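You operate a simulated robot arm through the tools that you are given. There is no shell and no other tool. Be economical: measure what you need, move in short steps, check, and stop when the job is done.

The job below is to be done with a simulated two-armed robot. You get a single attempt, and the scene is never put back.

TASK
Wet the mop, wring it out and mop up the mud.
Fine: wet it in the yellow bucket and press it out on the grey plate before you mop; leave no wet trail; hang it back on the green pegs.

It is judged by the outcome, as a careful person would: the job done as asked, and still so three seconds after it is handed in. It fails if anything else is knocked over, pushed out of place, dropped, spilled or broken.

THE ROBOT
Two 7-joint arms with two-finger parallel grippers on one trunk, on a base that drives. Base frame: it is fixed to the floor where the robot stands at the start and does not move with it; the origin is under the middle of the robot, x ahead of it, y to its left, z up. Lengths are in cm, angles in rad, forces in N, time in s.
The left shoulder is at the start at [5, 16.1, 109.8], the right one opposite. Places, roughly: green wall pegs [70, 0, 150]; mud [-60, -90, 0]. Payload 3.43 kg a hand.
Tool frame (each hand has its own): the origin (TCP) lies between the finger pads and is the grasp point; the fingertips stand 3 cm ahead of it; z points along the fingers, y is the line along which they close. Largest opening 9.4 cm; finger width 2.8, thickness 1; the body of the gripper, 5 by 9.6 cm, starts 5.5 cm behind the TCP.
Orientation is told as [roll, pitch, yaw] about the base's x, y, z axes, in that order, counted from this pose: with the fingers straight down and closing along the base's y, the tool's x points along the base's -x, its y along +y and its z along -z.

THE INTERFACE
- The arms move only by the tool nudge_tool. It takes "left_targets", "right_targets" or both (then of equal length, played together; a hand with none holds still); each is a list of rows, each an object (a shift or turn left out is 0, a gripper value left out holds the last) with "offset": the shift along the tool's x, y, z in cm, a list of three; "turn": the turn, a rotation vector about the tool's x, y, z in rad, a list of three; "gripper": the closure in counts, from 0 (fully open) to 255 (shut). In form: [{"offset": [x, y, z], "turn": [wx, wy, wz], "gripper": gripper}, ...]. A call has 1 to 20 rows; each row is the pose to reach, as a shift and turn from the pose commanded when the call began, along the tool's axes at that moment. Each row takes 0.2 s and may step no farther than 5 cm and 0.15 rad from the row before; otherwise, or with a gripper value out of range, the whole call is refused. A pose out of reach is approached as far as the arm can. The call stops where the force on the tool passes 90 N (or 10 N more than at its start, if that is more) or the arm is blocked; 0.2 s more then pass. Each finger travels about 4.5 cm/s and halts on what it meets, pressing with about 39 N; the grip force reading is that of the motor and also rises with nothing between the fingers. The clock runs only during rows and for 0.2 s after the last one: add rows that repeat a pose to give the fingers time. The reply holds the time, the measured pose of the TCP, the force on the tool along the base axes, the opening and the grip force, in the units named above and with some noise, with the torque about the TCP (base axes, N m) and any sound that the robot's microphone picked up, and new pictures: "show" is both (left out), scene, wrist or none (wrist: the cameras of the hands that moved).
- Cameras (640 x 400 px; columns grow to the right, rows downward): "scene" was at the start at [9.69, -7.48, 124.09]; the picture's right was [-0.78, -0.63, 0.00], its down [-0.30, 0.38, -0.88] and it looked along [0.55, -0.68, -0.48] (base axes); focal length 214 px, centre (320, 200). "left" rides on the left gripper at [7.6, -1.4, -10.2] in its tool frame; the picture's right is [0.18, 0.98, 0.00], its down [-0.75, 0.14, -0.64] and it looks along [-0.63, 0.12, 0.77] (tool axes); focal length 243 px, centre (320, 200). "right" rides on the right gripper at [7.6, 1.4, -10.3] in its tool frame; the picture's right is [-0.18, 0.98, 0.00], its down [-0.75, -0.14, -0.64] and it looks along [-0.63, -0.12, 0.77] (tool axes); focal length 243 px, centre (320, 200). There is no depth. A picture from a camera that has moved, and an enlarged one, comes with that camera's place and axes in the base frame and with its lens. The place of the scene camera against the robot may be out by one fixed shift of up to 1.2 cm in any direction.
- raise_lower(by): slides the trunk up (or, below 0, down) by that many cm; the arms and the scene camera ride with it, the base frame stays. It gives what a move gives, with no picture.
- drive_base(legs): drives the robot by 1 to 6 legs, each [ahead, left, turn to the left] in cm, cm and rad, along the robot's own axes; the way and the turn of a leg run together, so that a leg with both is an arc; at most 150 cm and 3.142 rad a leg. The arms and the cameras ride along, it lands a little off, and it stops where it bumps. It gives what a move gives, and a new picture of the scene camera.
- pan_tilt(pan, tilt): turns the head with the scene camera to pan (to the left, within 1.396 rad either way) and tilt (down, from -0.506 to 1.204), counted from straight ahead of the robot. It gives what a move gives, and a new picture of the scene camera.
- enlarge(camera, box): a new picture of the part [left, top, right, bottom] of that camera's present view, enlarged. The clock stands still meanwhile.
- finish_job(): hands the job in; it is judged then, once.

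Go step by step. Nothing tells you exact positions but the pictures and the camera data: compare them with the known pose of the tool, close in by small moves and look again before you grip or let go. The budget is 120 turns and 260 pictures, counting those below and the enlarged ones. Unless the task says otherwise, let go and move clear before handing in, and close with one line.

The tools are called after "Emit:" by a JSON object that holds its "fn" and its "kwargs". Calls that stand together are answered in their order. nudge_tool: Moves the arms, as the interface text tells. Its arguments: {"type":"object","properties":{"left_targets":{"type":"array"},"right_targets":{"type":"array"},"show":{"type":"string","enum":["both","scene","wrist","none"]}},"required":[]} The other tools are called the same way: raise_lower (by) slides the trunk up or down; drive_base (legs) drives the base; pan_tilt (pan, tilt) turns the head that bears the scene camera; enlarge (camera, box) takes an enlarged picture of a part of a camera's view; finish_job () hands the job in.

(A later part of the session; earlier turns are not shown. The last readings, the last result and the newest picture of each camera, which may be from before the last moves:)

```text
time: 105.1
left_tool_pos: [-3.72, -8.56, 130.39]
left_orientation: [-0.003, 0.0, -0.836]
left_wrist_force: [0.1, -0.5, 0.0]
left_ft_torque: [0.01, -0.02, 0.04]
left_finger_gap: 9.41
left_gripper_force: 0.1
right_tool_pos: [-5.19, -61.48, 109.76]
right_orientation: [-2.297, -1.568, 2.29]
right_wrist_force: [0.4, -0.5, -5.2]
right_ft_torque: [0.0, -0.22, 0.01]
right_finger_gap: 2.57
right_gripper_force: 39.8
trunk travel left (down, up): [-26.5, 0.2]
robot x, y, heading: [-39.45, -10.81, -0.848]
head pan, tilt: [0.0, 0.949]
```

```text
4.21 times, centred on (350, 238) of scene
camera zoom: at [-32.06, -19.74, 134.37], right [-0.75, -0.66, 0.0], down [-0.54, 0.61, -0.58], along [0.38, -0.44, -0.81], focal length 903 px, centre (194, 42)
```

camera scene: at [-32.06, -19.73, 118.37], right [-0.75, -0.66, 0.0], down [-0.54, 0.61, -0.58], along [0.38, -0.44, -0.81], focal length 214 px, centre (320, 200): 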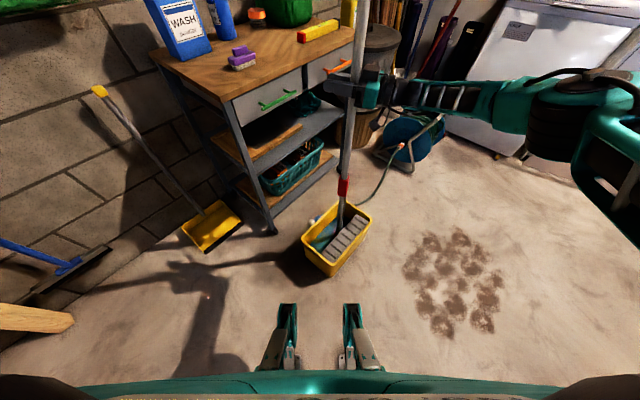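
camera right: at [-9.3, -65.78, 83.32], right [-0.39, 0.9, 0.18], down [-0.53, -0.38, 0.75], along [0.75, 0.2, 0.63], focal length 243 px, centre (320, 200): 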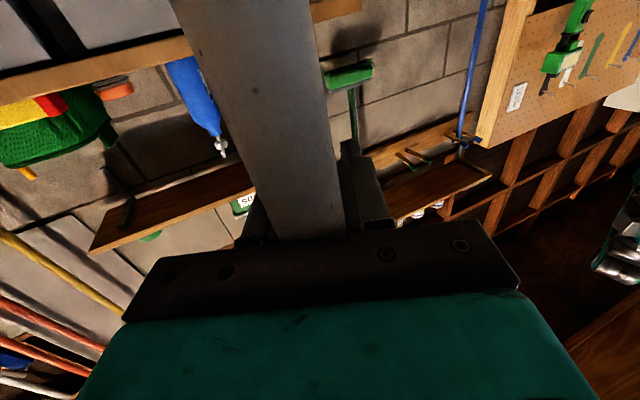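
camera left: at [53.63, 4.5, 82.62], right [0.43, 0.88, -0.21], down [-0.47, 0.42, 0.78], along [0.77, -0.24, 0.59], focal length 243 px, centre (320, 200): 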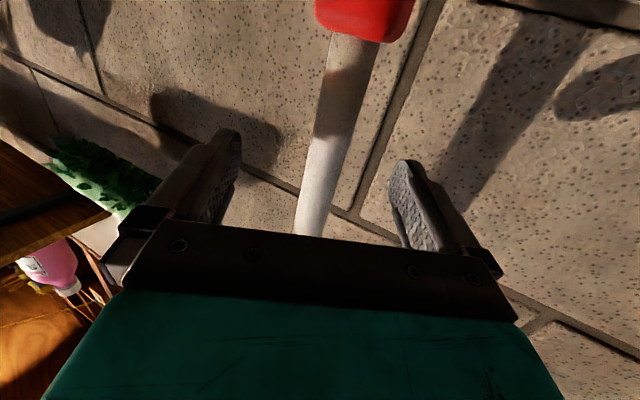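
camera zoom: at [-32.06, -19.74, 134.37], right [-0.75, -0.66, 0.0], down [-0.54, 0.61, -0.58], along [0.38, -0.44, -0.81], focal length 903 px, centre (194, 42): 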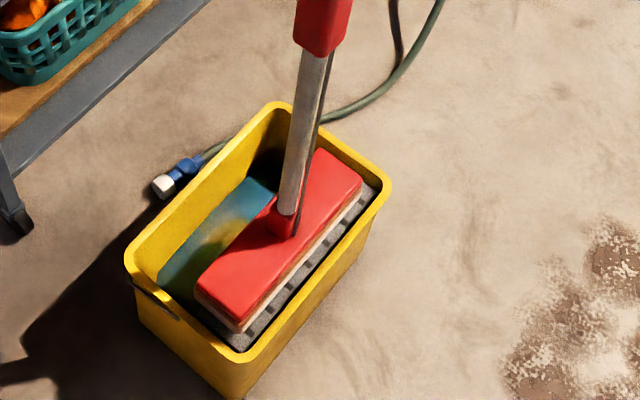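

The sponge looks compressed and tan again. One more press for good measure, shifted slightly toward the plate's centre.

Emit:
{"fn": "nudge_tool", "kwargs": {"right_targets": [{"offset": [1.5, 0, -0.5]}, {"offset": [2.8, 0, -0.5]}, {"offset": [3.8, 0, -0.5]}, {"offset": [4.6, 0, -0.5]}, {"offset": [5.2, 0, -0.5]}, {"offset": [5.7, 0, -0.5]}, {"offset": [5.7, 0, -0.5]}, {"offset": [5.7, 0, -0.5]}, {"offset": [5.7, 0, -0.5]}, {"offset": [5.7, 0, -0.5]}, {"offset": [5.7, 0, -0.5]}, {"offset": [5.7, 0, -0.5]}], "show": "none"}}

Emit:
{"fn": "nudge_tool", "kwargs": {"right_targets": [{"offset": [-1.5, 0, 0]}, {"offset": [-3, 0, 0]}, {"offset": [-4.5, 0, 0]}, {"offset": [-6, 0, 0]}, {"offset": [-8, 0, 0]}, {"offset": [-10, 0, 0]}, {"offset": [-11, 0, 0]}, {"offset": [-11, 0, 0]}, {"offset": [-11, 0, 0]}, {"offset": [-11, 0, 0]}], "show": "scene"}}

Emit:
{"fn": "enlarge", "kwargs": {"camera": "scene", "box": [310, 190, 390, 285]}}

```text
time: 107.7
left_tool_pos: [-3.75, -8.32, 130.45]
left_orientation: [-0.001, -0.001, -0.837]
left_wrist_force: [0.1, -0.3, 0.7]
left_ft_torque: [0.02, -0.01, -0.03]
left_finger_gap: 9.4
left_gripper_force: 0.1
right_tool_pos: [-5.67, -61.5, 104.66]
right_orientation: [-2.672, -1.557, 2.663]
right_wrist_force: [1.4, -3.8, 21.0]
right_ft_torque: [0.3, 0.18, 0.08]
right_finger_gap: 2.61
right_gripper_force: 39.0
trunk travel left (down, up): [-26.5, 0.2]
robot x, y, heading: [-39.42, -10.89, -0.849]
head pan, tilt: [0.0, 0.949]
```

```text
time: 109.9
left_tool_pos: [-3.7, -8.43, 130.38]
left_orientation: [0.0, -0.001, -0.837]
left_wrist_force: [0.4, -0.4, -0.7]
left_ft_torque: [0.01, 0.0, 0.02]
left_finger_gap: 9.38
left_gripper_force: 0.0
right_tool_pos: [-5.52, -61.63, 115.28]
right_orientation: [-2.463, -1.566, 2.455]
right_wrist_force: [0.6, -0.4, -3.5]
right_ft_torque: [0.02, -0.21, 0.04]
right_finger_gap: 2.58
right_gripper_force: 38.1
trunk travel left (down, up): [-26.5, 0.2]
robot x, y, heading: [-39.47, -10.62, -0.848]
head pan, tilt: [0.0, 0.949]
camera scene: at [-32.06, -19.73, 134.37], right [-0.75, -0.66, 0.0], down [-0.54, 0.61, -0.58], along [0.38, -0.44, -0.81], focal length 214 px, centre (320, 200)
```

scene: 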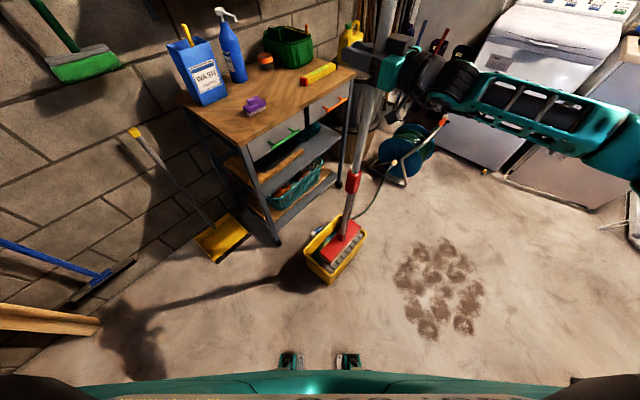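

```text
4.21 times, centred on (350, 238) of scene
camera zoom: at [-32.06, -19.73, 134.37], right [-0.75, -0.66, 0.0], down [-0.54, 0.61, -0.58], along [0.38, -0.44, -0.81], focal length 903 px, centre (194, 42)
```

zoom: 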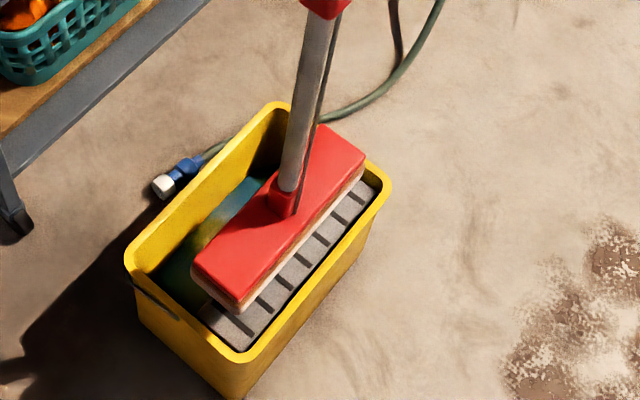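

No drips. Now I'll move to the mud: turn the robot to face -y, with the mop lifted well above the rim.

Emit:
{"fn": "drive_base", "kwargs": {"legs": [[0, 0, -0.722]]}}

Emit:
{"fn": "nudge_tool", "kwargs": {"right_targets": [{"offset": [0, 0, 0], "turn": [-0.12, 0, 0]}, {"offset": [0, 0.2, 0], "turn": [-0.24, 0, 0]}, {"offset": [0, 0.4, 0], "turn": [-0.36, 0, 0]}, {"offset": [0, 0.6, 0], "turn": [-0.48, 0, 0]}, {"offset": [0, 0.8, 0], "turn": [-0.6, 0, 0]}, {"offset": [0, 1, 0], "turn": [-0.72, 0, 0]}, {"offset": [0, 1, 0], "turn": [-0.72, 0, 0]}, {"offset": [0, 1, 0], "turn": [-0.72, 0, 0]}], "show": "both"}}

```text
time: 112.2
left_tool_pos: [-11.04, -32.64, 130.4]
left_orientation: [-0.003, 0.0, -1.558]
left_wrist_force: [-0.4, -0.3, -0.7]
left_ft_torque: [-0.01, -0.01, 0.0]
left_finger_gap: 9.39
left_gripper_force: 0.1
right_tool_pos: [-47.34, -71.37, 115.24]
right_orientation: [-2.555, -1.567, 1.827]
right_wrist_force: [-0.3, -0.7, -4.5]
right_ft_torque: [-0.16, -0.14, -0.01]
right_finger_gap: 2.58
right_gripper_force: 39.1
trunk travel left (down, up): [-26.5, 0.2]
robot x, y, heading: [-39.43, -10.75, -1.568]
head pan, tilt: [0.0, 0.949]
camera scene: at [-39.53, -22.55, 134.37], right [-1.0, 0.0, 0.0], down [0.0, 0.81, -0.58], along [0.0, -0.58, -0.81], focal length 214 px, centre (320, 200)
```

scene: 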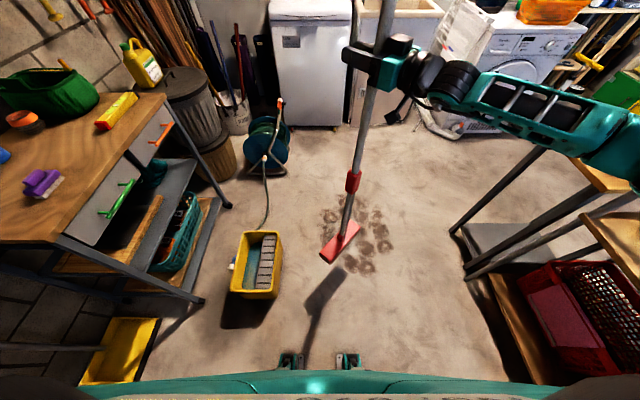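

```text
time: 114.0
left_tool_pos: [-10.92, -32.69, 130.3]
left_orientation: [-0.001, -0.002, -1.557]
left_wrist_force: [-1.5, -0.2, 0.4]
left_ft_torque: [0.01, -0.01, 0.02]
left_finger_gap: 9.43
left_gripper_force: 0.0
right_tool_pos: [-46.86, -70.69, 115.11]
right_orientation: [-1.706, -1.565, 1.698]
right_wrist_force: [0.5, -0.8, -4.0]
right_ft_torque: [0.0, -0.17, 0.03]
right_finger_gap: 2.59
right_gripper_force: 38.9
trunk travel left (down, up): [-26.5, 0.2]
robot x, y, heading: [-39.61, -10.63, -1.569]
head pan, tilt: [0.0, 0.949]
camera scene: at [-39.5, -22.56, 134.37], right [-1.0, 0.0, 0.0], down [0.0, 0.81, -0.58], along [0.0, -0.58, -0.81], focal length 214 px, centre (320, 200)
camera right: at [-57.0, -69.25, 107.48], right [0.01, 0.98, 0.18], down [-0.64, -0.13, 0.75], along [0.77, -0.12, 0.63], focal length 243 px, centre (320, 200)
```

scene: 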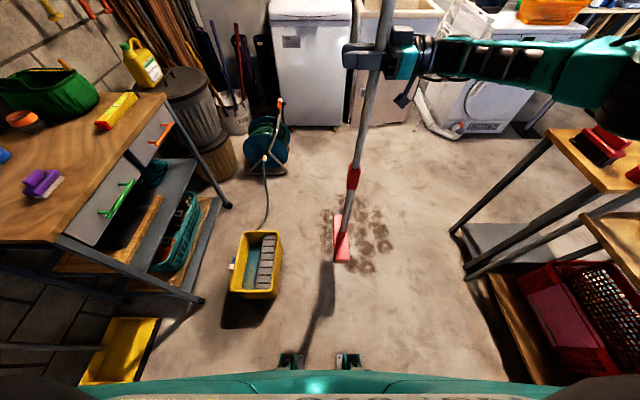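
right: 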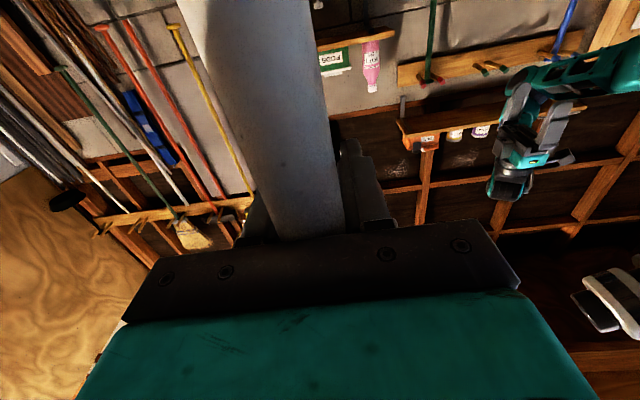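

The head is aligned along y over the mud. I'll shift the base left of the mud's centre line and lower toward the floor.

Emit:
{"fn": "drive_base", "kwargs": {"legs": [[-1.5, -19, 0]]}}

Emit:
{"fn": "raise_lower", "kwargs": {"by": -24}}

Emit:
{"fn": "enlarge", "kwargs": {"camera": "scene", "box": [240, 150, 480, 300]}}

```text
time: 115.6
left_tool_pos: [-29.9, -31.21, 130.29]
left_orientation: [-0.001, 0.002, -1.555]
left_wrist_force: [1.1, 0.0, 0.3]
left_ft_torque: [-0.01, 0.0, 0.0]
left_finger_gap: 9.4
left_gripper_force: 0.0
right_tool_pos: [-65.49, -69.09, 115.22]
right_orientation: [-1.942, -1.565, 1.937]
right_wrist_force: [-1.2, -0.1, -3.7]
right_ft_torque: [0.04, -0.19, -0.02]
right_finger_gap: 2.59
right_gripper_force: 39.4
trunk travel left (down, up): [-26.5, 0.2]
robot x, y, heading: [-58.67, -9.78, -1.57]
head pan, tilt: [0.0, 0.949]
camera scene: at [-58.45, -21.11, 134.37], right [-1.0, 0.0, 0.0], down [0.0, 0.81, -0.58], along [0.0, -0.58, -0.81], focal length 214 px, centre (320, 200)
```

scene: 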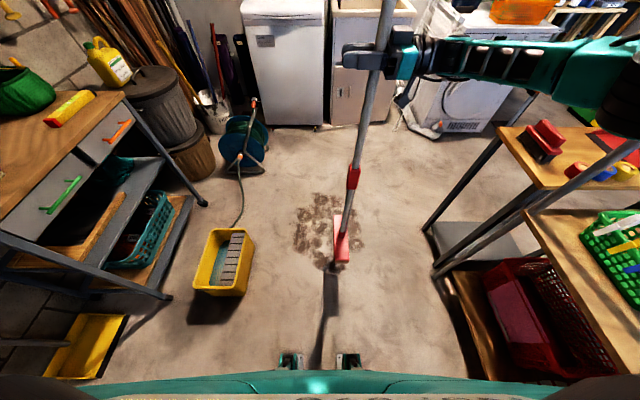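

```text
time: 118.1
left_tool_pos: [-29.86, -31.11, 106.43]
left_orientation: [-0.003, 0.0, -1.555]
left_wrist_force: [0.0, 1.2, -0.8]
left_ft_torque: [0.01, -0.03, -0.01]
left_finger_gap: 9.4
left_gripper_force: 0.1
right_tool_pos: [-65.48, -69.18, 91.15]
right_orientation: [-1.807, -1.564, 1.801]
right_wrist_force: [0.1, -0.5, -4.2]
right_ft_torque: [0.03, -0.2, 0.01]
right_finger_gap: 2.55
right_gripper_force: 38.7
trunk travel left (down, up): [-2.5, 24.2]
robot x, y, heading: [-58.26, -9.53, -1.565]
head pan, tilt: [0.0, 0.949]
```

```text
2.67 times, centred on (360, 225) of scene
camera zoom: at [-58.38, -21.1, 110.38], right [-1.0, 0.0, 0.0], down [0.0, 0.81, -0.58], along [0.0, -0.58, -0.81], focal length 572 px, centre (213, 133)
```

zoom: 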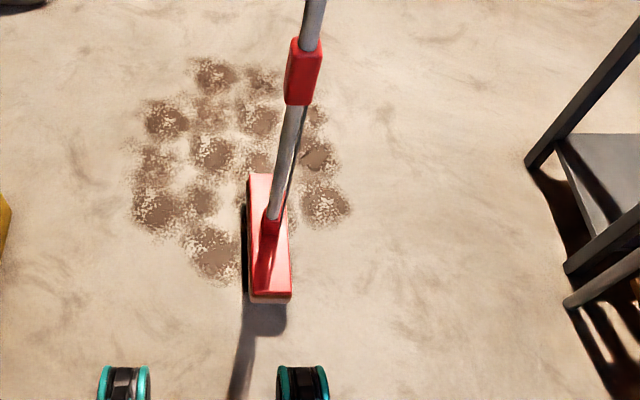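

The head is about 5–7 cm above the floor. Lowering to gentle contact.

Emit:
{"fn": "raise_lower", "kwargs": {"by": -2.4}}

Emit:
{"fn": "nudge_tool", "kwargs": {"right_targets": [{"offset": [0.7, 0, 0]}, {"offset": [1.4, 0, 0]}, {"offset": [2, 0, 0]}, {"offset": [2, 0, 0]}], "show": "none"}}

Emit:
{"fn": "nudge_tool", "kwargs": {"right_targets": [{"offset": [0.5, 0, 0]}, {"offset": [1, 0, 0]}, {"offset": [1.5, 0, 0]}, {"offset": [1.5, 0, 0]}], "show": "none"}}

Emit:
{"fn": "enlarge", "kwargs": {"camera": "scene", "box": [240, 150, 480, 300]}}

```text
time: 118.8
left_tool_pos: [-29.79, -31.3, 103.93]
left_orientation: [-0.001, 0.0, -1.554]
left_wrist_force: [-0.3, -0.6, 1.1]
left_ft_torque: [-0.01, -0.03, 0.02]
left_finger_gap: 9.41
left_gripper_force: 0.0
right_tool_pos: [-65.52, -69.23, 88.78]
right_orientation: [-1.806, -1.564, 1.801]
right_wrist_force: [0.4, 0.1, -4.0]
right_ft_torque: [0.0, -0.19, 0.02]
right_finger_gap: 2.55
right_gripper_force: 38.9
trunk travel left (down, up): [-0.1, 26.6]
robot x, y, heading: [-58.49, -8.95, -1.565]
head pan, tilt: [0.0, 0.949]
```

```text
time: 119.8
left_tool_pos: [-29.89, -30.93, 103.93]
left_orientation: [-0.003, -0.001, -1.556]
left_wrist_force: [0.3, 0.5, -0.2]
left_ft_torque: [0.0, -0.01, -0.01]
left_finger_gap: 9.41
left_gripper_force: 0.1
right_tool_pos: [-65.54, -69.18, 87.34]
right_orientation: [-2.1, -1.558, 2.094]
right_wrist_force: [-0.4, -2.8, 17.4]
right_ft_torque: [0.36, 1.5, 0.24]
right_finger_gap: 2.61
right_gripper_force: 39.3
trunk travel left (down, up): [-0.1, 26.6]
robot x, y, heading: [-58.4, -9.35, -1.567]
head pan, tilt: [0.0, 0.949]
```

```text
time: 120.8
left_tool_pos: [-29.77, -31.01, 104.12]
left_orientation: [-0.004, -0.002, -1.556]
left_wrist_force: [-0.6, -0.6, -0.5]
left_ft_torque: [0.03, -0.03, 0.02]
left_finger_gap: 9.38
left_gripper_force: 0.1
right_tool_pos: [-65.46, -69.22, 86.09]
right_orientation: [-2.119, -1.552, 2.112]
right_wrist_force: [1.2, -4.2, 28.8]
right_ft_torque: [0.52, 1.1, 0.12]
right_finger_gap: 2.6
right_gripper_force: 39.7
trunk travel left (down, up): [-0.1, 26.6]
robot x, y, heading: [-58.52, -9.58, -1.562]
head pan, tilt: [0.0, 0.949]
```

```text
2.67 times, centred on (360, 225) of scene
camera zoom: at [-58.32, -20.89, 108.01], right [-1.0, 0.0, 0.0], down [0.0, 0.81, -0.58], along [0.0, -0.58, -0.81], focal length 572 px, centre (213, 133)
```

zoom: 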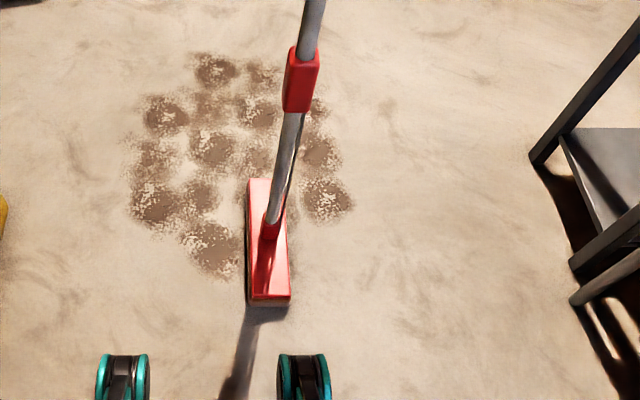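

Contact established. Easing the pressure to about 10–15 N and making the first stroke toward -x.

Emit:
{"fn": "nudge_tool", "kwargs": {"right_targets": [{"offset": [-0.8, 0, 0]}, {"offset": [-0.8, 0, -2.5]}, {"offset": [-0.8, 0, -5]}, {"offset": [-0.8, 0, -7.5]}, {"offset": [-0.8, 0, -10]}, {"offset": [-0.8, 0, -12.5]}, {"offset": [-0.8, 0, -15]}, {"offset": [-0.8, 0, -17.5]}, {"offset": [-0.8, 0, -20]}, {"offset": [-0.8, 0, -20]}], "show": "none"}}

Emit:
{"fn": "enlarge", "kwargs": {"camera": "scene", "box": [240, 150, 480, 300]}}

```text
time: 123.0
left_tool_pos: [-29.81, -31.16, 104.03]
left_orientation: [-0.003, -0.001, -1.555]
left_wrist_force: [0.1, 0.0, 0.5]
left_ft_torque: [-0.01, -0.03, 0.0]
left_finger_gap: 9.41
left_gripper_force: 0.1
right_tool_pos: [-85.48, -68.48, 86.01]
right_orientation: [-1.947, -1.565, 1.943]
right_wrist_force: [-0.5, 0.6, -4.8]
right_ft_torque: [0.04, 0.04, -0.02]
right_finger_gap: 2.58
right_gripper_force: 39.1
right hand out of reach, approached as far as the arm can: row 9, 10
trunk travel left (down, up): [-0.1, 26.6]
robot x, y, heading: [-58.75, -9.45, -1.57]
head pan, tilt: [0.0, 0.949]
```

```text
2.67 times, centred on (360, 225) of scene
camera zoom: at [-58.39, -21.11, 107.97], right [-1.0, 0.0, 0.0], down [0.0, 0.81, -0.58], along [0.0, -0.58, -0.81], focal length 572 px, centre (213, 133)
```

zoom: 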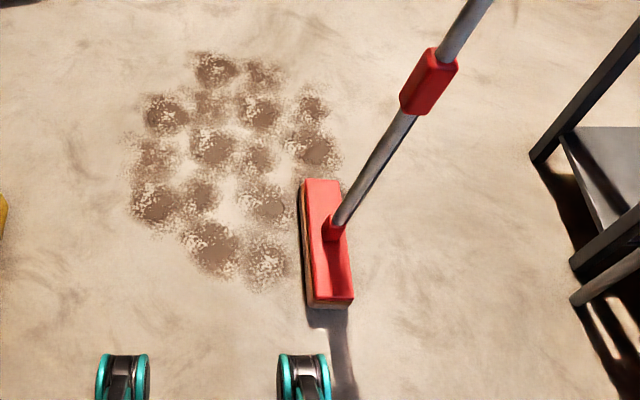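

Mopping works, as the right-hand spot is gone. The shaft pivots slightly with drag, so I'll lower a touch and sweep back the other way across the whole lane.

Emit:
{"fn": "nudge_tool", "kwargs": {"right_targets": [{"offset": [0.4, 0, 1]}, {"offset": [0.4, 0, 3.5]}, {"offset": [0.4, 0, 6]}, {"offset": [0.4, 0, 8.5]}, {"offset": [0.4, 0, 11]}, {"offset": [0.4, 0, 13.5]}, {"offset": [0.4, 0, 16]}, {"offset": [0.4, 0, 18.5]}, {"offset": [0.4, 0, 21]}, {"offset": [0.4, 0, 23.5]}, {"offset": [0.4, 0, 26]}, {"offset": [0.4, 0, 28.5]}, {"offset": [0.4, 0, 31]}, {"offset": [0.4, 0, 33.5]}, {"offset": [0.4, 0, 36]}, {"offset": [0.4, 0, 38.5]}, {"offset": [0.4, 0, 41]}, {"offset": [0.4, 0, 43.5]}, {"offset": [0.4, 0, 46]}], "show": "none"}}

Emit:
{"fn": "enlarge", "kwargs": {"camera": "scene", "box": [240, 150, 480, 300]}}

```text
time: 127.0
left_tool_pos: [-29.77, -31.17, 103.87]
left_orientation: [-0.004, -0.001, -1.555]
left_wrist_force: [-1.1, 0.2, 0.3]
left_ft_torque: [0.0, 0.0, -0.02]
left_finger_gap: 9.41
left_gripper_force: 0.0
right_tool_pos: [-39.36, -68.74, 85.69]
right_orientation: [-1.764, -1.565, 1.76]
right_wrist_force: [-0.7, 0.2, -5.3]
right_ft_torque: [-0.17, -0.33, 0.02]
right_finger_gap: 2.61
right_gripper_force: 39.4
trunk travel left (down, up): [-0.1, 26.6]
robot x, y, heading: [-58.32, -9.53, -1.568]
head pan, tilt: [0.0, 0.949]
```

```text
2.67 times, centred on (360, 225) of scene
camera zoom: at [-58.34, -21.1, 107.98], right [-1.0, 0.0, 0.0], down [0.0, 0.81, -0.58], along [0.0, -0.58, -0.81], focal length 572 px, centre (213, 133)
```

zoom: 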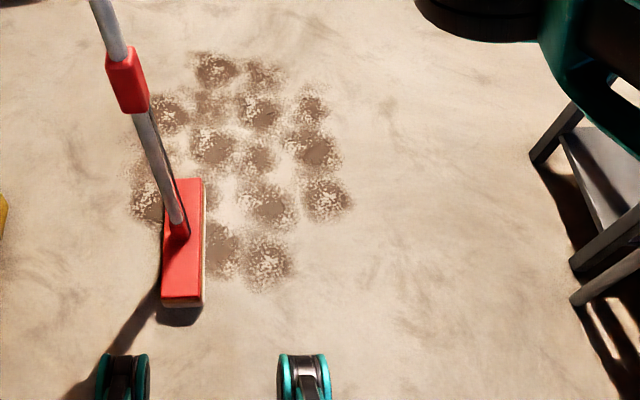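

The head was hovering and nothing got cleaned, because the shaft tilts in the grip under drag. I'll set it down flat with more pressure and try a short stroke, checking the mud.

Emit:
{"fn": "nudge_tool", "kwargs": {"right_targets": [{"offset": [0.6, 0, -2]}, {"offset": [1.2, 0, -4.5]}, {"offset": [1.6, 0, -7]}, {"offset": [1.6, 0, -9]}, {"offset": [1.6, 0, -11]}, {"offset": [1.6, 0, -13]}, {"offset": [1.6, 0, -15]}], "show": "none"}}

Emit:
{"fn": "enlarge", "kwargs": {"camera": "scene", "box": [240, 150, 480, 300]}}

```text
time: 128.6
left_tool_pos: [-29.88, -31.07, 104.06]
left_orientation: [-0.003, -0.002, -1.555]
left_wrist_force: [0.3, 0.4, 0.0]
left_ft_torque: [0.0, 0.04, 0.01]
left_finger_gap: 9.4
left_gripper_force: 0.1
right_tool_pos: [-54.46, -68.63, 84.3]
right_orientation: [-2.1, -1.56, 2.093]
right_wrist_force: [0.7, -3.4, 16.9]
right_ft_torque: [0.28, -0.3, -0.04]
right_finger_gap: 2.62
right_gripper_force: 39.1
trunk travel left (down, up): [-0.1, 26.6]
robot x, y, heading: [-58.32, -9.32, -1.567]
head pan, tilt: [0.0, 0.949]
```

```text
2.67 times, centred on (360, 225) of scene
camera zoom: at [-58.39, -20.96, 107.99], right [-1.0, 0.0, 0.0], down [0.0, 0.81, -0.58], along [0.0, -0.58, -0.81], focal length 572 px, centre (213, 133)
```

zoom: 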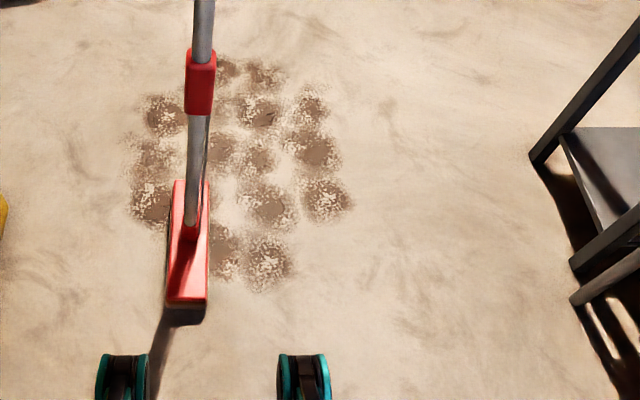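

Now in firm contact. Continuing the stroke in -x.

Emit:
{"fn": "nudge_tool", "kwargs": {"right_targets": [{"offset": [0, 0, -2]}, {"offset": [0, 0, -4]}, {"offset": [0, 0, -6]}, {"offset": [0, 0, -8]}, {"offset": [0, 0, -10]}, {"offset": [0, 0, -12]}, {"offset": [0, 0, -14]}, {"offset": [0, 0, -16]}], "show": "none"}}

Emit:
{"fn": "enlarge", "kwargs": {"camera": "scene", "box": [240, 150, 480, 300]}}

```text
time: 130.4
left_tool_pos: [-29.82, -31.21, 103.98]
left_orientation: [-0.004, -0.001, -1.555]
left_wrist_force: [0.0, -0.7, 0.2]
left_ft_torque: [0.01, -0.02, -0.01]
left_finger_gap: 9.39
left_gripper_force: 0.1
right_tool_pos: [-70.38, -68.78, 83.93]
right_orientation: [-1.711, -1.565, 1.706]
right_wrist_force: [-0.4, -0.1, -4.7]
right_ft_torque: [0.04, 0.05, 0.01]
right_finger_gap: 2.59
right_gripper_force: 39.2
trunk travel left (down, up): [-0.1, 26.6]
robot x, y, heading: [-58.34, -9.86, -1.568]
head pan, tilt: [0.0, 0.949]
```

```text
2.67 times, centred on (360, 225) of scene
camera zoom: at [-58.38, -21.11, 107.97], right [-1.0, 0.0, 0.0], down [0.0, 0.81, -0.58], along [0.0, -0.58, -0.81], focal length 572 px, centre (213, 133)
```

zoom: 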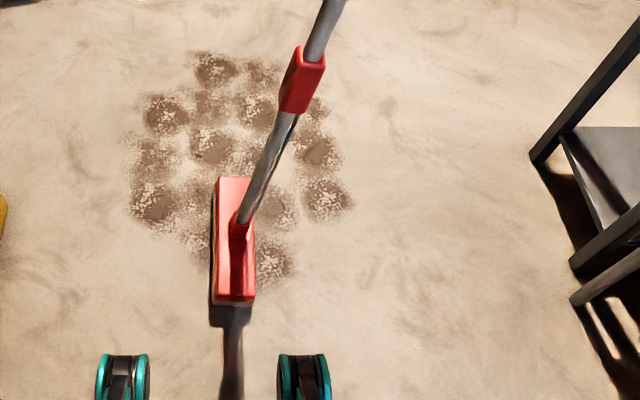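

Firm contact does lighten the mud, but one hand can't resist the drag torque. I'll bring in the left hand to hold the shaft higher up. First I'll centre the mop in front of the robot and level the left hand, mirroring the right hand's sequence.

Emit:
{"fn": "nudge_tool", "kwargs": {"right_targets": [{"offset": [-3, 0, 0]}, {"offset": [-4, 0, 4]}, {"offset": [-4, 0, 8]}, {"offset": [-4, 0, 12]}, {"offset": [-4, 0, 15]}, {"offset": [-4, 0, 15]}], "left_targets": [{"offset": [-2, 1.5, 0]}, {"offset": [-4, 3, 0]}, {"offset": [-6, 4.5, -1]}, {"offset": [-8, 6, -2]}, {"offset": [-10, 7, -3]}, {"offset": [-10, 7, -3]}], "show": "none"}}

Emit:
{"fn": "nudge_tool", "kwargs": {"left_targets": [{"offset": [-1.36, -1.46, 0], "turn": [0, -0.131, 0]}, {"offset": [-2.7, -2.9, 0], "turn": [0, -0.262, 0]}, {"offset": [-4.1, -4.4, 0], "turn": [0, -0.393, 0]}, {"offset": [-5.4, -5.8, 0], "turn": [0, -0.524, 0]}, {"offset": [-6.8, -7.3, 0], "turn": [0, -0.655, 0]}, {"offset": [-8.2, -8.8, 0], "turn": [0, -0.785, 0]}, {"offset": [-9.5, -10.2, 0], "turn": [0, -0.916, 0]}, {"offset": [-10.9, -11, 0], "turn": [0, -1.047, 0]}, {"offset": [-12.2, -11, 0], "turn": [0, -1.178, 0]}], "show": "scene"}}

```text
time: 131.8
left_tool_pos: [-22.64, -41.13, 107.0]
left_orientation: [-0.002, 0.0, -1.558]
left_wrist_force: [0.8, -0.6, -0.1]
left_ft_torque: [-0.02, 0.01, 0.0]
left_finger_gap: 9.38
left_gripper_force: 0.0
left hand out of reach, approached as far as the arm can: row 2, 3, 4
right_tool_pos: [-55.22, -68.59, 88.21]
right_orientation: [-1.709, -1.567, 1.704]
right_wrist_force: [-0.4, 1.2, -5.0]
right_ft_torque: [0.02, 0.1, -0.03]
right_finger_gap: 2.6
right_gripper_force: 38.8
trunk travel left (down, up): [-0.1, 26.6]
robot x, y, heading: [-58.28, -9.46, -1.569]
head pan, tilt: [0.0, 0.949]
```

```text
time: 133.8
left_tool_pos: [-33.42, -53.47, 106.99]
left_orientation: [-0.009, -1.18, -1.551]
left_wrist_force: [-0.9, -0.5, 0.4]
left_ft_torque: [0.02, -0.01, 0.03]
left_finger_gap: 9.41
left_gripper_force: 0.0
right_tool_pos: [-55.32, -68.63, 88.08]
right_orientation: [-1.751, -1.566, 1.747]
right_wrist_force: [0.8, 0.3, -5.5]
right_ft_torque: [0.02, 0.1, 0.0]
right_finger_gap: 2.59
right_gripper_force: 39.5
trunk travel left (down, up): [-0.1, 26.6]
robot x, y, heading: [-58.59, -9.63, -1.568]
head pan, tilt: [0.0, 0.949]
camera scene: at [-58.37, -21.11, 107.97], right [-1.0, 0.0, 0.0], down [0.0, 0.81, -0.58], along [0.0, -0.58, -0.81], focal length 214 px, centre (320, 200)
```

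scene: 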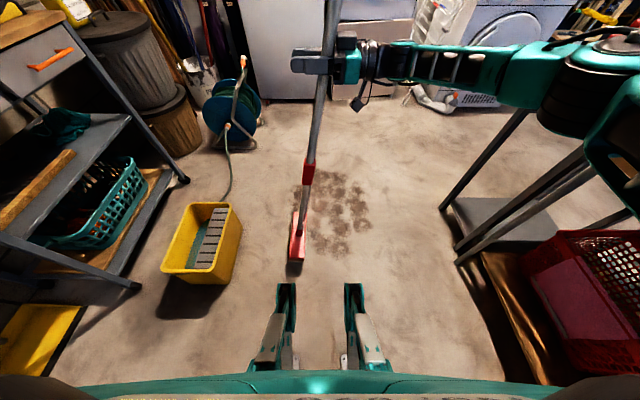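

The left arm follows nicely. Now the yaw inward and the levelling turn.

Emit:
{"fn": "nudge_tool", "kwargs": {"left_targets": [{"offset": [0, 0, 0], "turn": [0.14, 0, 0]}, {"offset": [0, 0, 0], "turn": [0.28, 0, 0]}, {"offset": [0, 0, 0], "turn": [0.42, 0, 0]}, {"offset": [0, 0, 0], "turn": [0.56, 0, 0]}, {"offset": [0, 0, 0], "turn": [0.7, 0, 0]}], "show": "none"}}

Emit:
{"fn": "nudge_tool", "kwargs": {"left_targets": [{"offset": [0, 0, 0], "turn": [0.012, -0.075, 0.068]}, {"offset": [0, 0, 0], "turn": [0.025, -0.15, 0.135]}, {"offset": [0, 0, 0], "turn": [0.037, -0.225, 0.2]}, {"offset": [0, 0, 0], "turn": [0.05, -0.3, 0.265]}, {"offset": [0, 0, 0], "turn": [0.05, -0.3, 0.265]}], "show": "both"}}

```text
time: 135.0
left_tool_pos: [-33.45, -53.38, 107.01]
left_orientation: [-0.711, -1.18, -1.547]
left_wrist_force: [0.2, -0.5, 0.0]
left_ft_torque: [0.0, -0.03, 0.02]
left_finger_gap: 9.41
left_gripper_force: 0.0
right_tool_pos: [-55.36, -68.82, 88.17]
right_orientation: [-1.75, -1.566, 1.742]
right_wrist_force: [-0.5, 0.3, -4.4]
right_ft_torque: [0.04, 0.1, -0.02]
right_finger_gap: 2.57
right_gripper_force: 39.0
trunk travel left (down, up): [-0.1, 26.6]
robot x, y, heading: [-58.88, -9.39, -1.566]
head pan, tilt: [0.0, 0.949]
```

```text
time: 136.2
left_tool_pos: [-36.09, -53.62, 106.38]
left_orientation: [-0.896, -1.556, -1.403]
left_wrist_force: [-0.3, 0.5, 0.3]
left_ft_torque: [0.01, -0.02, -0.02]
left_finger_gap: 9.4
left_gripper_force: 0.0
left hand out of reach, approached as far as the arm can: row 2, 3, 4, 5
right_tool_pos: [-55.52, -68.63, 88.05]
right_orientation: [-1.73, -1.565, 1.724]
right_wrist_force: [-0.3, -0.8, -5.1]
right_ft_torque: [0.0, 0.07, 0.01]
right_finger_gap: 2.59
right_gripper_force: 39.5
trunk travel left (down, up): [-0.1, 26.6]
robot x, y, heading: [-58.52, -9.14, -1.572]
head pan, tilt: [0.0, 0.949]
camera scene: at [-58.36, -21.11, 107.97], right [-1.0, 0.0, 0.0], down [0.0, 0.81, -0.58], along [0.0, -0.58, -0.81], focal length 214 px, centre (320, 200)
camera left: at [-30.26, -44.72, 98.8], right [0.73, -0.65, -0.2], down [0.54, 0.37, 0.76], along [-0.42, -0.66, 0.62], focal length 243 px, centre (320, 200)
```

scene: 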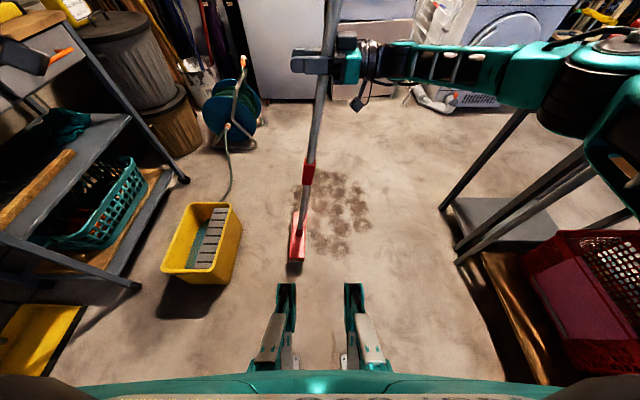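
left: 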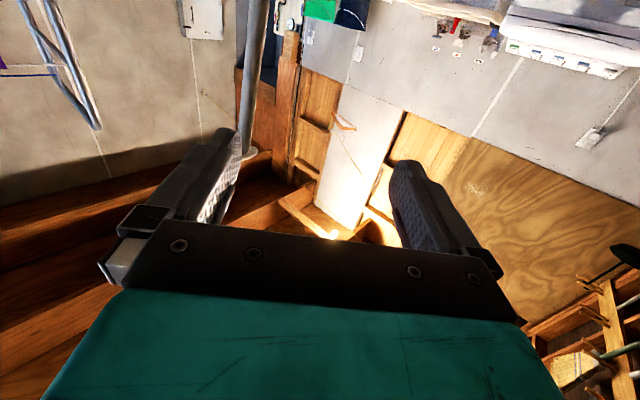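

The left hand is level. Now I'll set the mop down and move the right hand +x over the planted foot, so the shaft becomes vertical for the second grip.

Emit:
{"fn": "nudge_tool", "kwargs": {"right_targets": [{"offset": [1.5, 0, 0]}, {"offset": [3, 0, 0]}, {"offset": [3.2, 0, 2]}, {"offset": [3.2, 0, 4]}, {"offset": [3.2, 0, 6]}, {"offset": [3.2, 0, 8]}, {"offset": [3.2, 0, 10]}, {"offset": [3.2, 0, 11]}, {"offset": [3.2, 0, 11]}], "show": "scene"}}

Emit:
{"fn": "enlarge", "kwargs": {"camera": "left", "box": [0, 0, 640, 400]}}

```text
time: 138.2
left_tool_pos: [-36.04, -53.46, 106.35]
left_orientation: [-0.881, -1.555, -1.422]
left_wrist_force: [0.2, 0.3, 0.2]
left_ft_torque: [-0.01, 0.0, 0.01]
left_finger_gap: 9.43
left_gripper_force: 0.0
right_tool_pos: [-44.22, -68.72, 84.97]
right_orientation: [-1.691, -1.566, 1.687]
right_wrist_force: [-0.3, 1.0, -5.1]
right_ft_torque: [0.02, 0.08, 0.01]
right_finger_gap: 2.59
right_gripper_force: 39.7
trunk travel left (down, up): [-0.1, 26.6]
robot x, y, heading: [-58.6, -9.25, -1.567]
head pan, tilt: [0.0, 0.949]
camera scene: at [-58.36, -21.11, 107.97], right [-1.0, 0.0, 0.0], down [0.0, 0.81, -0.58], along [0.0, -0.58, -0.81], focal length 214 px, centre (320, 200)
```

scene: 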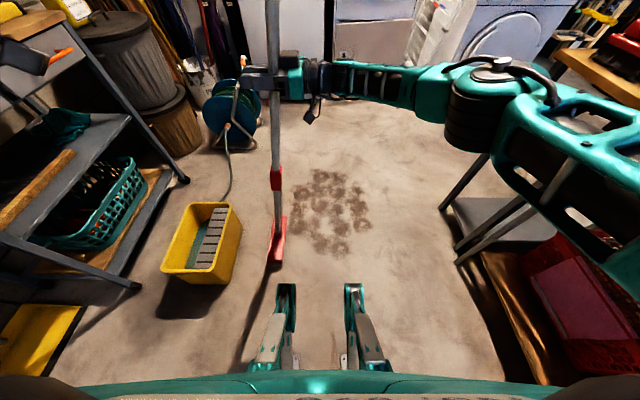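

```text
1.00 times, centred on (320, 200) of left
camera zoom: at [-30.26, -44.72, 98.8], right [0.73, -0.65, -0.2], down [0.54, 0.37, 0.76], along [-0.42, -0.66, 0.62], focal length 243 px, centre (320, 200)
```

zoom: 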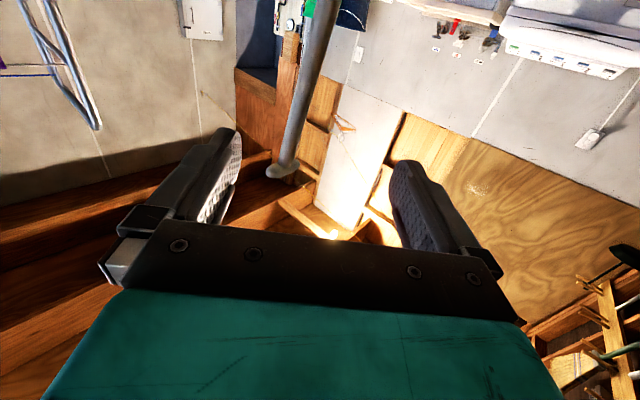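

The shaft leans about 0.15 rad in the grip and the head isn't touching. I'll grab it with the left hand at z≈106, 21 cm ahead of that hand, and straighten it.

Emit:
{"fn": "nudge_tool", "kwargs": {"left_targets": [{"offset": [0, -1, 3]}, {"offset": [0, -1.7, 6]}, {"offset": [0, -1.7, 9]}, {"offset": [0, -1.7, 12]}, {"offset": [0, -1.7, 14]}, {"offset": [0, -1.7, 14]}], "show": "wrist"}}

```text
time: 139.6
left_tool_pos: [-46.77, -62.86, 106.52]
left_orientation: [2.801, -1.565, 1.176]
left_wrist_force: [-0.1, 0.6, -0.4]
left_ft_torque: [-0.02, -0.01, -0.02]
left_finger_gap: 9.4
left_gripper_force: 0.1
right_tool_pos: [-44.25, -68.76, 84.95]
right_orientation: [-1.748, -1.564, 1.742]
right_wrist_force: [0.4, 0.0, -4.5]
right_ft_torque: [0.0, 0.07, 0.02]
right_finger_gap: 2.58
right_gripper_force: 38.7
trunk travel left (down, up): [-0.1, 26.6]
robot x, y, heading: [-58.35, -9.23, -1.568]
head pan, tilt: [0.0, 0.949]
camera left: at [-40.99, -54.32, 98.71], right [0.73, -0.66, -0.18], down [0.54, 0.39, 0.75], along [-0.42, -0.64, 0.64], focal length 243 px, centre (320, 200)
```

left: 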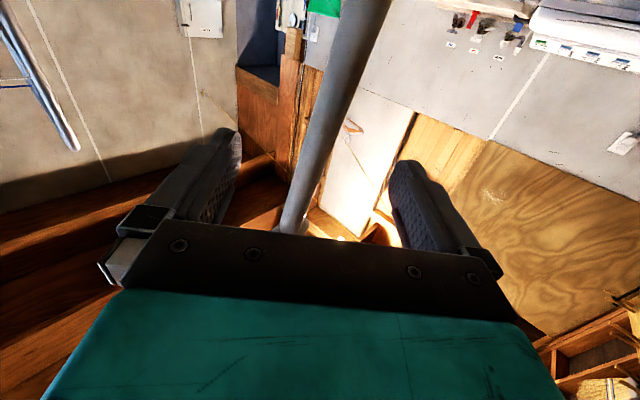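

Centred. Advancing 7 cm and closing the left gripper.

Emit:
{"fn": "nudge_tool", "kwargs": {"left_targets": [{"offset": [0, 0.4, 3]}, {"offset": [0, 0.6, 6]}, {"offset": [0, 0.6, 8]}, {"offset": [0, 0.6, 8], "gripper": 150}, {"offset": [0, 0.6, 8], "gripper": 255}, {"offset": [0, 0.6, 8], "gripper": 255}, {"offset": [0, 0.6, 8], "gripper": 255}, {"offset": [0, 0.6, 8], "gripper": 255}, {"offset": [0, 0.6, 8], "gripper": 255}], "show": "both"}}

```text
time: 141.6
left_tool_pos: [-51.77, -69.2, 106.53]
left_orientation: [2.649, -1.563, 1.328]
left_wrist_force: [-3.0, -1.5, 1.0]
left_ft_torque: [-0.74, -0.31, -0.09]
left_finger_gap: 3.64
left_gripper_force: 38.9
right_tool_pos: [-44.12, -68.57, 84.85]
right_orientation: [-1.711, -1.566, 1.708]
right_wrist_force: [2.8, 1.1, -6.0]
right_ft_torque: [0.61, 1.0, 0.08]
right_finger_gap: 2.6
right_gripper_force: 39.1
trunk travel left (down, up): [-0.1, 26.6]
robot x, y, heading: [-58.36, -9.26, -1.563]
head pan, tilt: [0.0, 0.949]
camera scene: at [-58.36, -21.11, 107.97], right [-1.0, 0.0, 0.0], down [0.0, 0.81, -0.58], along [0.0, -0.58, -0.81], focal length 214 px, centre (320, 200)
camera left: at [-45.89, -60.61, 98.74], right [0.73, -0.66, -0.18], down [0.54, 0.39, 0.75], along [-0.43, -0.64, 0.64], focal length 243 px, centre (320, 200)
```

scene: 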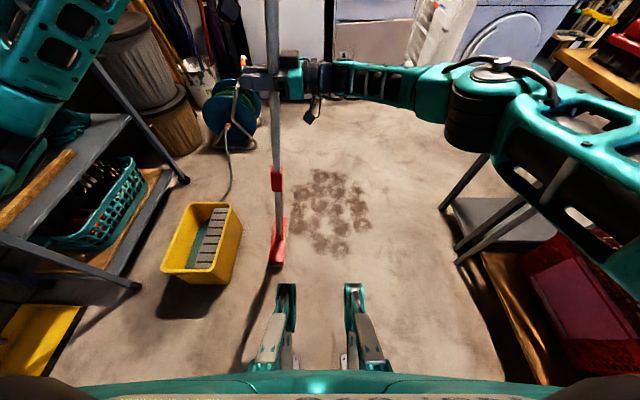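
left: 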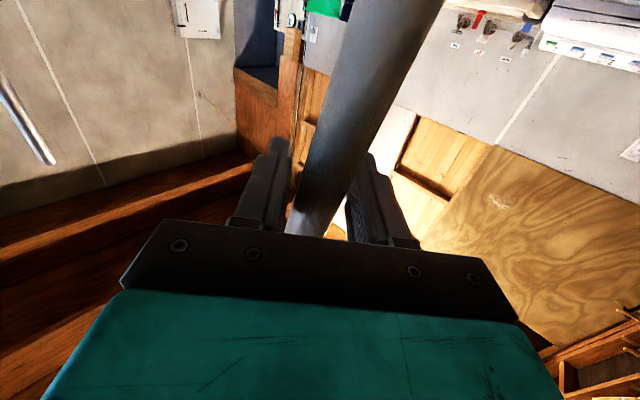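

Both hands now hold the shaft. I'll straighten it by moving the left hand +x, raised slightly first.

Emit:
{"fn": "nudge_tool", "kwargs": {"left_targets": [{"offset": [-1, 0, 0]}, {"offset": [-1.5, 0.7, -0.6]}, {"offset": [-1.5, 1.4, -1.2]}, {"offset": [-1.5, 2.1, -1.9]}, {"offset": [-1.5, 2.7, -2.4]}, {"offset": [-1.5, 2.7, -2.4]}], "right_targets": [{"offset": [-1, 0, 0]}, {"offset": [-1.5, 0, 0]}, {"offset": [-1.5, 0, 0]}, {"offset": [-1.5, 0, 0]}, {"offset": [-1.5, 0, 0]}, {"offset": [-1.5, 0, 0]}], "show": "scene"}}

Emit:
{"fn": "enlarge", "kwargs": {"camera": "scene", "box": [180, 100, 420, 300]}}

```text
time: 143.0
left_tool_pos: [-48.17, -69.12, 108.12]
left_orientation: [-3.11, -1.56, 0.802]
left_wrist_force: [-9.9, 4.2, 5.2]
left_ft_torque: [0.32, 1.13, 0.1]
left_finger_gap: 3.42
left_gripper_force: 38.9
right_tool_pos: [-44.35, -68.64, 86.43]
right_orientation: [-1.543, -1.566, 1.537]
right_wrist_force: [10.0, -4.7, -9.2]
right_ft_torque: [0.59, 0.71, 0.1]
right_finger_gap: 2.59
right_gripper_force: 39.0
trunk travel left (down, up): [-0.1, 26.6]
robot x, y, heading: [-58.43, -9.24, -1.567]
head pan, tilt: [0.0, 0.949]
camera scene: at [-58.37, -21.11, 107.97], right [-1.0, 0.0, 0.0], down [0.0, 0.81, -0.58], along [0.0, -0.58, -0.81], focal length 214 px, centre (320, 200)
```

scene: 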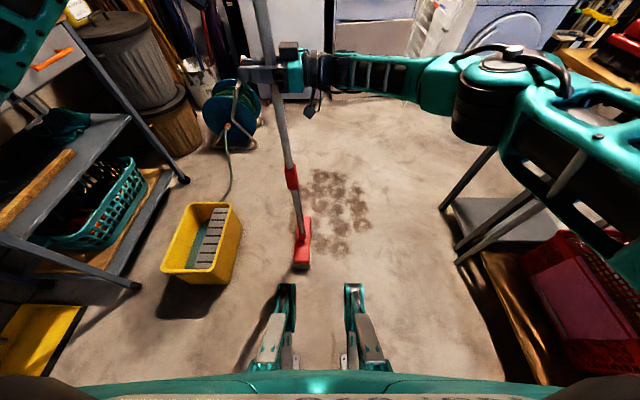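

```text
2.00 times, centred on (300, 200) of scene
camera zoom: at [-58.37, -21.11, 107.97], right [-1.0, 0.0, 0.0], down [0.0, 0.81, -0.58], along [0.0, -0.58, -0.81], focal length 429 px, centre (360, 200)
```

zoom: 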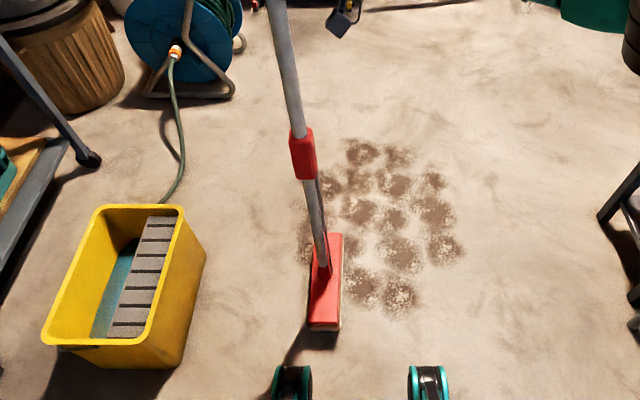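

The shaft is vertical and held by both hands. Lowering both together to contact.

Emit:
{"fn": "nudge_tool", "kwargs": {"left_targets": [{"offset": [0.5, 0, 0]}, {"offset": [1, 0, 0]}, {"offset": [1, 0, 0]}], "right_targets": [{"offset": [0.5, 0, 0]}, {"offset": [1, 0, 0]}, {"offset": [1, 0, 0]}], "show": "none"}}

Emit:
{"fn": "nudge_tool", "kwargs": {"left_targets": [{"offset": [0.5, 0, 0]}, {"offset": [1, 0, 0]}, {"offset": [1, 0, 0]}], "right_targets": [{"offset": [0.5, 0, 0]}, {"offset": [1, 0, 0]}, {"offset": [1, 0, 0]}], "show": "none"}}

```text
time: 143.8
left_tool_pos: [-47.92, -69.35, 107.04]
left_orientation: [2.841, -1.562, 1.134]
left_wrist_force: [-7.8, 7.1, 7.9]
left_ft_torque: [0.85, 0.75, 0.11]
left_finger_gap: 3.47
left_gripper_force: 39.2
right_tool_pos: [-44.35, -68.76, 85.41]
right_orientation: [-1.578, -1.567, 1.571]
right_wrist_force: [7.3, -7.1, -13.0]
right_ft_torque: [0.72, 0.51, 0.23]
right_finger_gap: 2.6
right_gripper_force: 39.0
trunk travel left (down, up): [-0.1, 26.6]
robot x, y, heading: [-58.07, -9.43, -1.567]
head pan, tilt: [0.0, 0.949]
```

```text
time: 144.6
left_tool_pos: [-48.13, -69.06, 106.13]
left_orientation: [2.828, -1.562, 1.148]
left_wrist_force: [-4.8, 7.2, 8.8]
left_ft_torque: [0.84, 0.53, 0.07]
left_finger_gap: 3.47
left_gripper_force: 39.2
right_tool_pos: [-44.47, -68.74, 84.36]
right_orientation: [-1.684, -1.565, 1.678]
right_wrist_force: [5.4, -7.4, -13.9]
right_ft_torque: [0.75, -0.04, 0.23]
right_finger_gap: 2.58
right_gripper_force: 39.1
trunk travel left (down, up): [-0.1, 26.6]
robot x, y, heading: [-58.36, -9.54, -1.571]
head pan, tilt: [0.0, 0.949]
```

Emit:
{"fn": "nudge_tool", "kwargs": {"left_targets": [{"offset": [0.4, 0, 0]}, {"offset": [0.8, 0, 0]}, {"offset": [0.8, 0, 0]}], "right_targets": [{"offset": [0.4, 0, 0]}, {"offset": [0.8, 0, 0]}, {"offset": [0.8, 0, 0]}], "show": "none"}}

Emit:
{"fn": "nudge_tool", "kwargs": {"left_targets": [{"offset": [0.4, 0, 0]}, {"offset": [0.8, 0, 0]}, {"offset": [0.8, 0, 0]}], "right_targets": [{"offset": [0.4, 0, 0]}, {"offset": [0.8, 0, 0]}, {"offset": [0.8, 0, 0]}], "show": "none"}}

Emit:
{"fn": "enlarge", "kwargs": {"camera": "scene", "box": [180, 100, 420, 300]}}

```text
time: 145.4
left_tool_pos: [-47.92, -68.81, 105.79]
left_orientation: [2.725, -1.548, 1.253]
left_wrist_force: [0.9, 2.6, 20.9]
left_ft_torque: [0.62, 0.54, 0.0]
left_finger_gap: 3.49
left_gripper_force: 39.2
right_tool_pos: [-44.33, -68.43, 84.28]
right_orientation: [-2.251, -1.557, 2.248]
right_wrist_force: [-2.7, 3.6, 13.2]
right_ft_torque: [0.79, 0.86, -0.29]
right_finger_gap: 2.61
right_gripper_force: 38.4
trunk travel left (down, up): [-0.1, 26.6]
robot x, y, heading: [-58.41, -9.52, -1.571]
head pan, tilt: [0.0, 0.949]
```

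```text
time: 146.2
left_tool_pos: [-47.91, -68.65, 105.56]
left_orientation: [2.772, -1.54, 1.202]
left_wrist_force: [0.3, -3.5, 28.6]
left_ft_torque: [0.64, 0.57, 0.06]
left_finger_gap: 3.5
left_gripper_force: 39.0
right_tool_pos: [-44.24, -68.26, 83.52]
right_orientation: [-2.131, -1.554, 2.132]
right_wrist_force: [-1.8, 15.8, 29.2]
right_ft_torque: [0.86, 0.99, -0.64]
right_finger_gap: 2.59
right_gripper_force: 39.1
trunk travel left (down, up): [-0.1, 26.6]
robot x, y, heading: [-58.41, -9.29, -1.573]
head pan, tilt: [0.0, 0.949]
```

```text
2.00 times, centred on (300, 200) of scene
camera zoom: at [-58.46, -20.58, 108.07], right [-1.0, 0.0, 0.0], down [0.0, 0.81, -0.59], along [0.0, -0.59, -0.81], focal length 429 px, centre (360, 200)
```

zoom: 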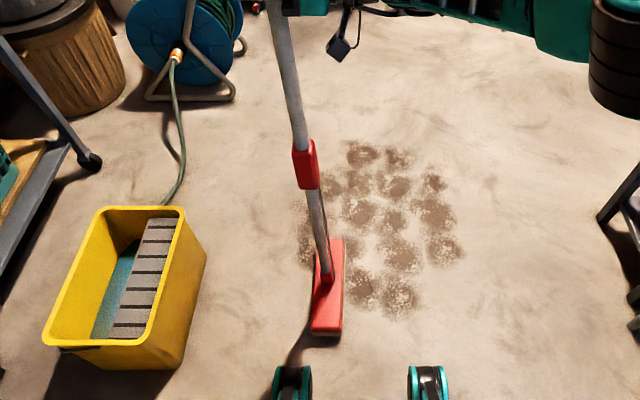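

Firm two-handed contact. Easing off by 0.9 cm, then driving the base sideways as the mopping stroke.

Emit:
{"fn": "nudge_tool", "kwargs": {"left_targets": [{"offset": [-0.5, 0, 0]}, {"offset": [-0.9, 0, 0]}, {"offset": [-0.9, 0, 0]}], "right_targets": [{"offset": [-0.5, 0, 0]}, {"offset": [-0.9, 0, 0]}, {"offset": [-0.9, 0, 0]}], "show": "none"}}

Emit:
{"fn": "drive_base", "kwargs": {"legs": [[0, -15, 0]]}}

Emit:
{"fn": "enlarge", "kwargs": {"camera": "scene", "box": [180, 100, 420, 300]}}

```text
time: 147.0
left_tool_pos: [-48.2, -69.0, 105.58]
left_orientation: [2.89, -1.556, 1.083]
left_wrist_force: [-5.9, 0.2, 15.7]
left_ft_torque: [0.15, 1.02, 0.22]
left_finger_gap: 3.46
left_gripper_force: 38.6
right_tool_pos: [-44.28, -68.71, 83.56]
right_orientation: [-1.001, -1.564, 0.996]
right_wrist_force: [7.3, 2.1, -4.5]
right_ft_torque: [0.57, -1.04, -0.16]
right_finger_gap: 2.6
right_gripper_force: 38.4
trunk travel left (down, up): [-0.1, 26.6]
robot x, y, heading: [-58.64, -9.51, -1.569]
head pan, tilt: [0.0, 0.949]
```

```text
time: 148.3
left_tool_pos: [-62.99, -69.29, 105.53]
left_orientation: [2.943, -1.558, 1.034]
left_wrist_force: [-9.9, 6.3, 15.5]
left_ft_torque: [0.62, 0.8, -0.02]
left_finger_gap: 3.48
left_gripper_force: 39.6
right_tool_pos: [-59.4, -68.9, 83.75]
right_orientation: [-1.396, -1.566, 1.388]
right_wrist_force: [11.3, -5.6, -16.6]
right_ft_torque: [0.43, 0.04, 0.42]
right_finger_gap: 2.62
right_gripper_force: 39.6
trunk travel left (down, up): [-0.1, 26.6]
robot x, y, heading: [-73.24, -9.68, -1.568]
head pan, tilt: [0.0, 0.949]
camera scene: at [-73.3, -21.14, 107.97], right [-1.0, 0.0, 0.0], down [0.0, 0.81, -0.58], along [0.0, -0.58, -0.81], focal length 214 px, centre (320, 200)
```

scene: 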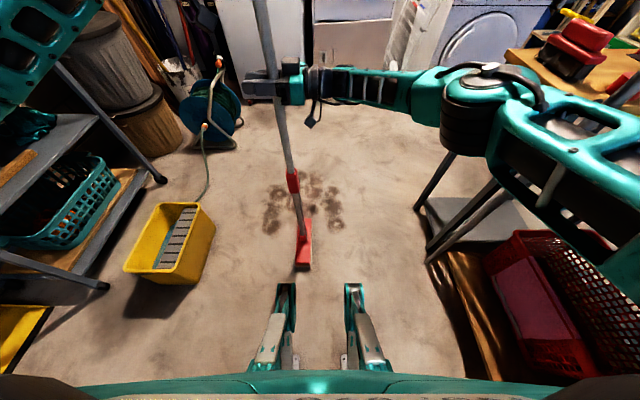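

```text
2.00 times, centred on (300, 200) of scene
camera zoom: at [-73.3, -21.14, 107.97], right [-1.0, 0.0, 0.0], down [0.0, 0.81, -0.58], along [0.0, -0.58, -0.81], focal length 429 px, centre (360, 200)
```

zoom: 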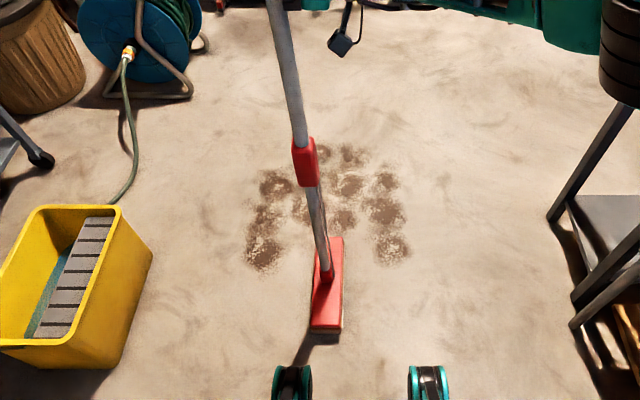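

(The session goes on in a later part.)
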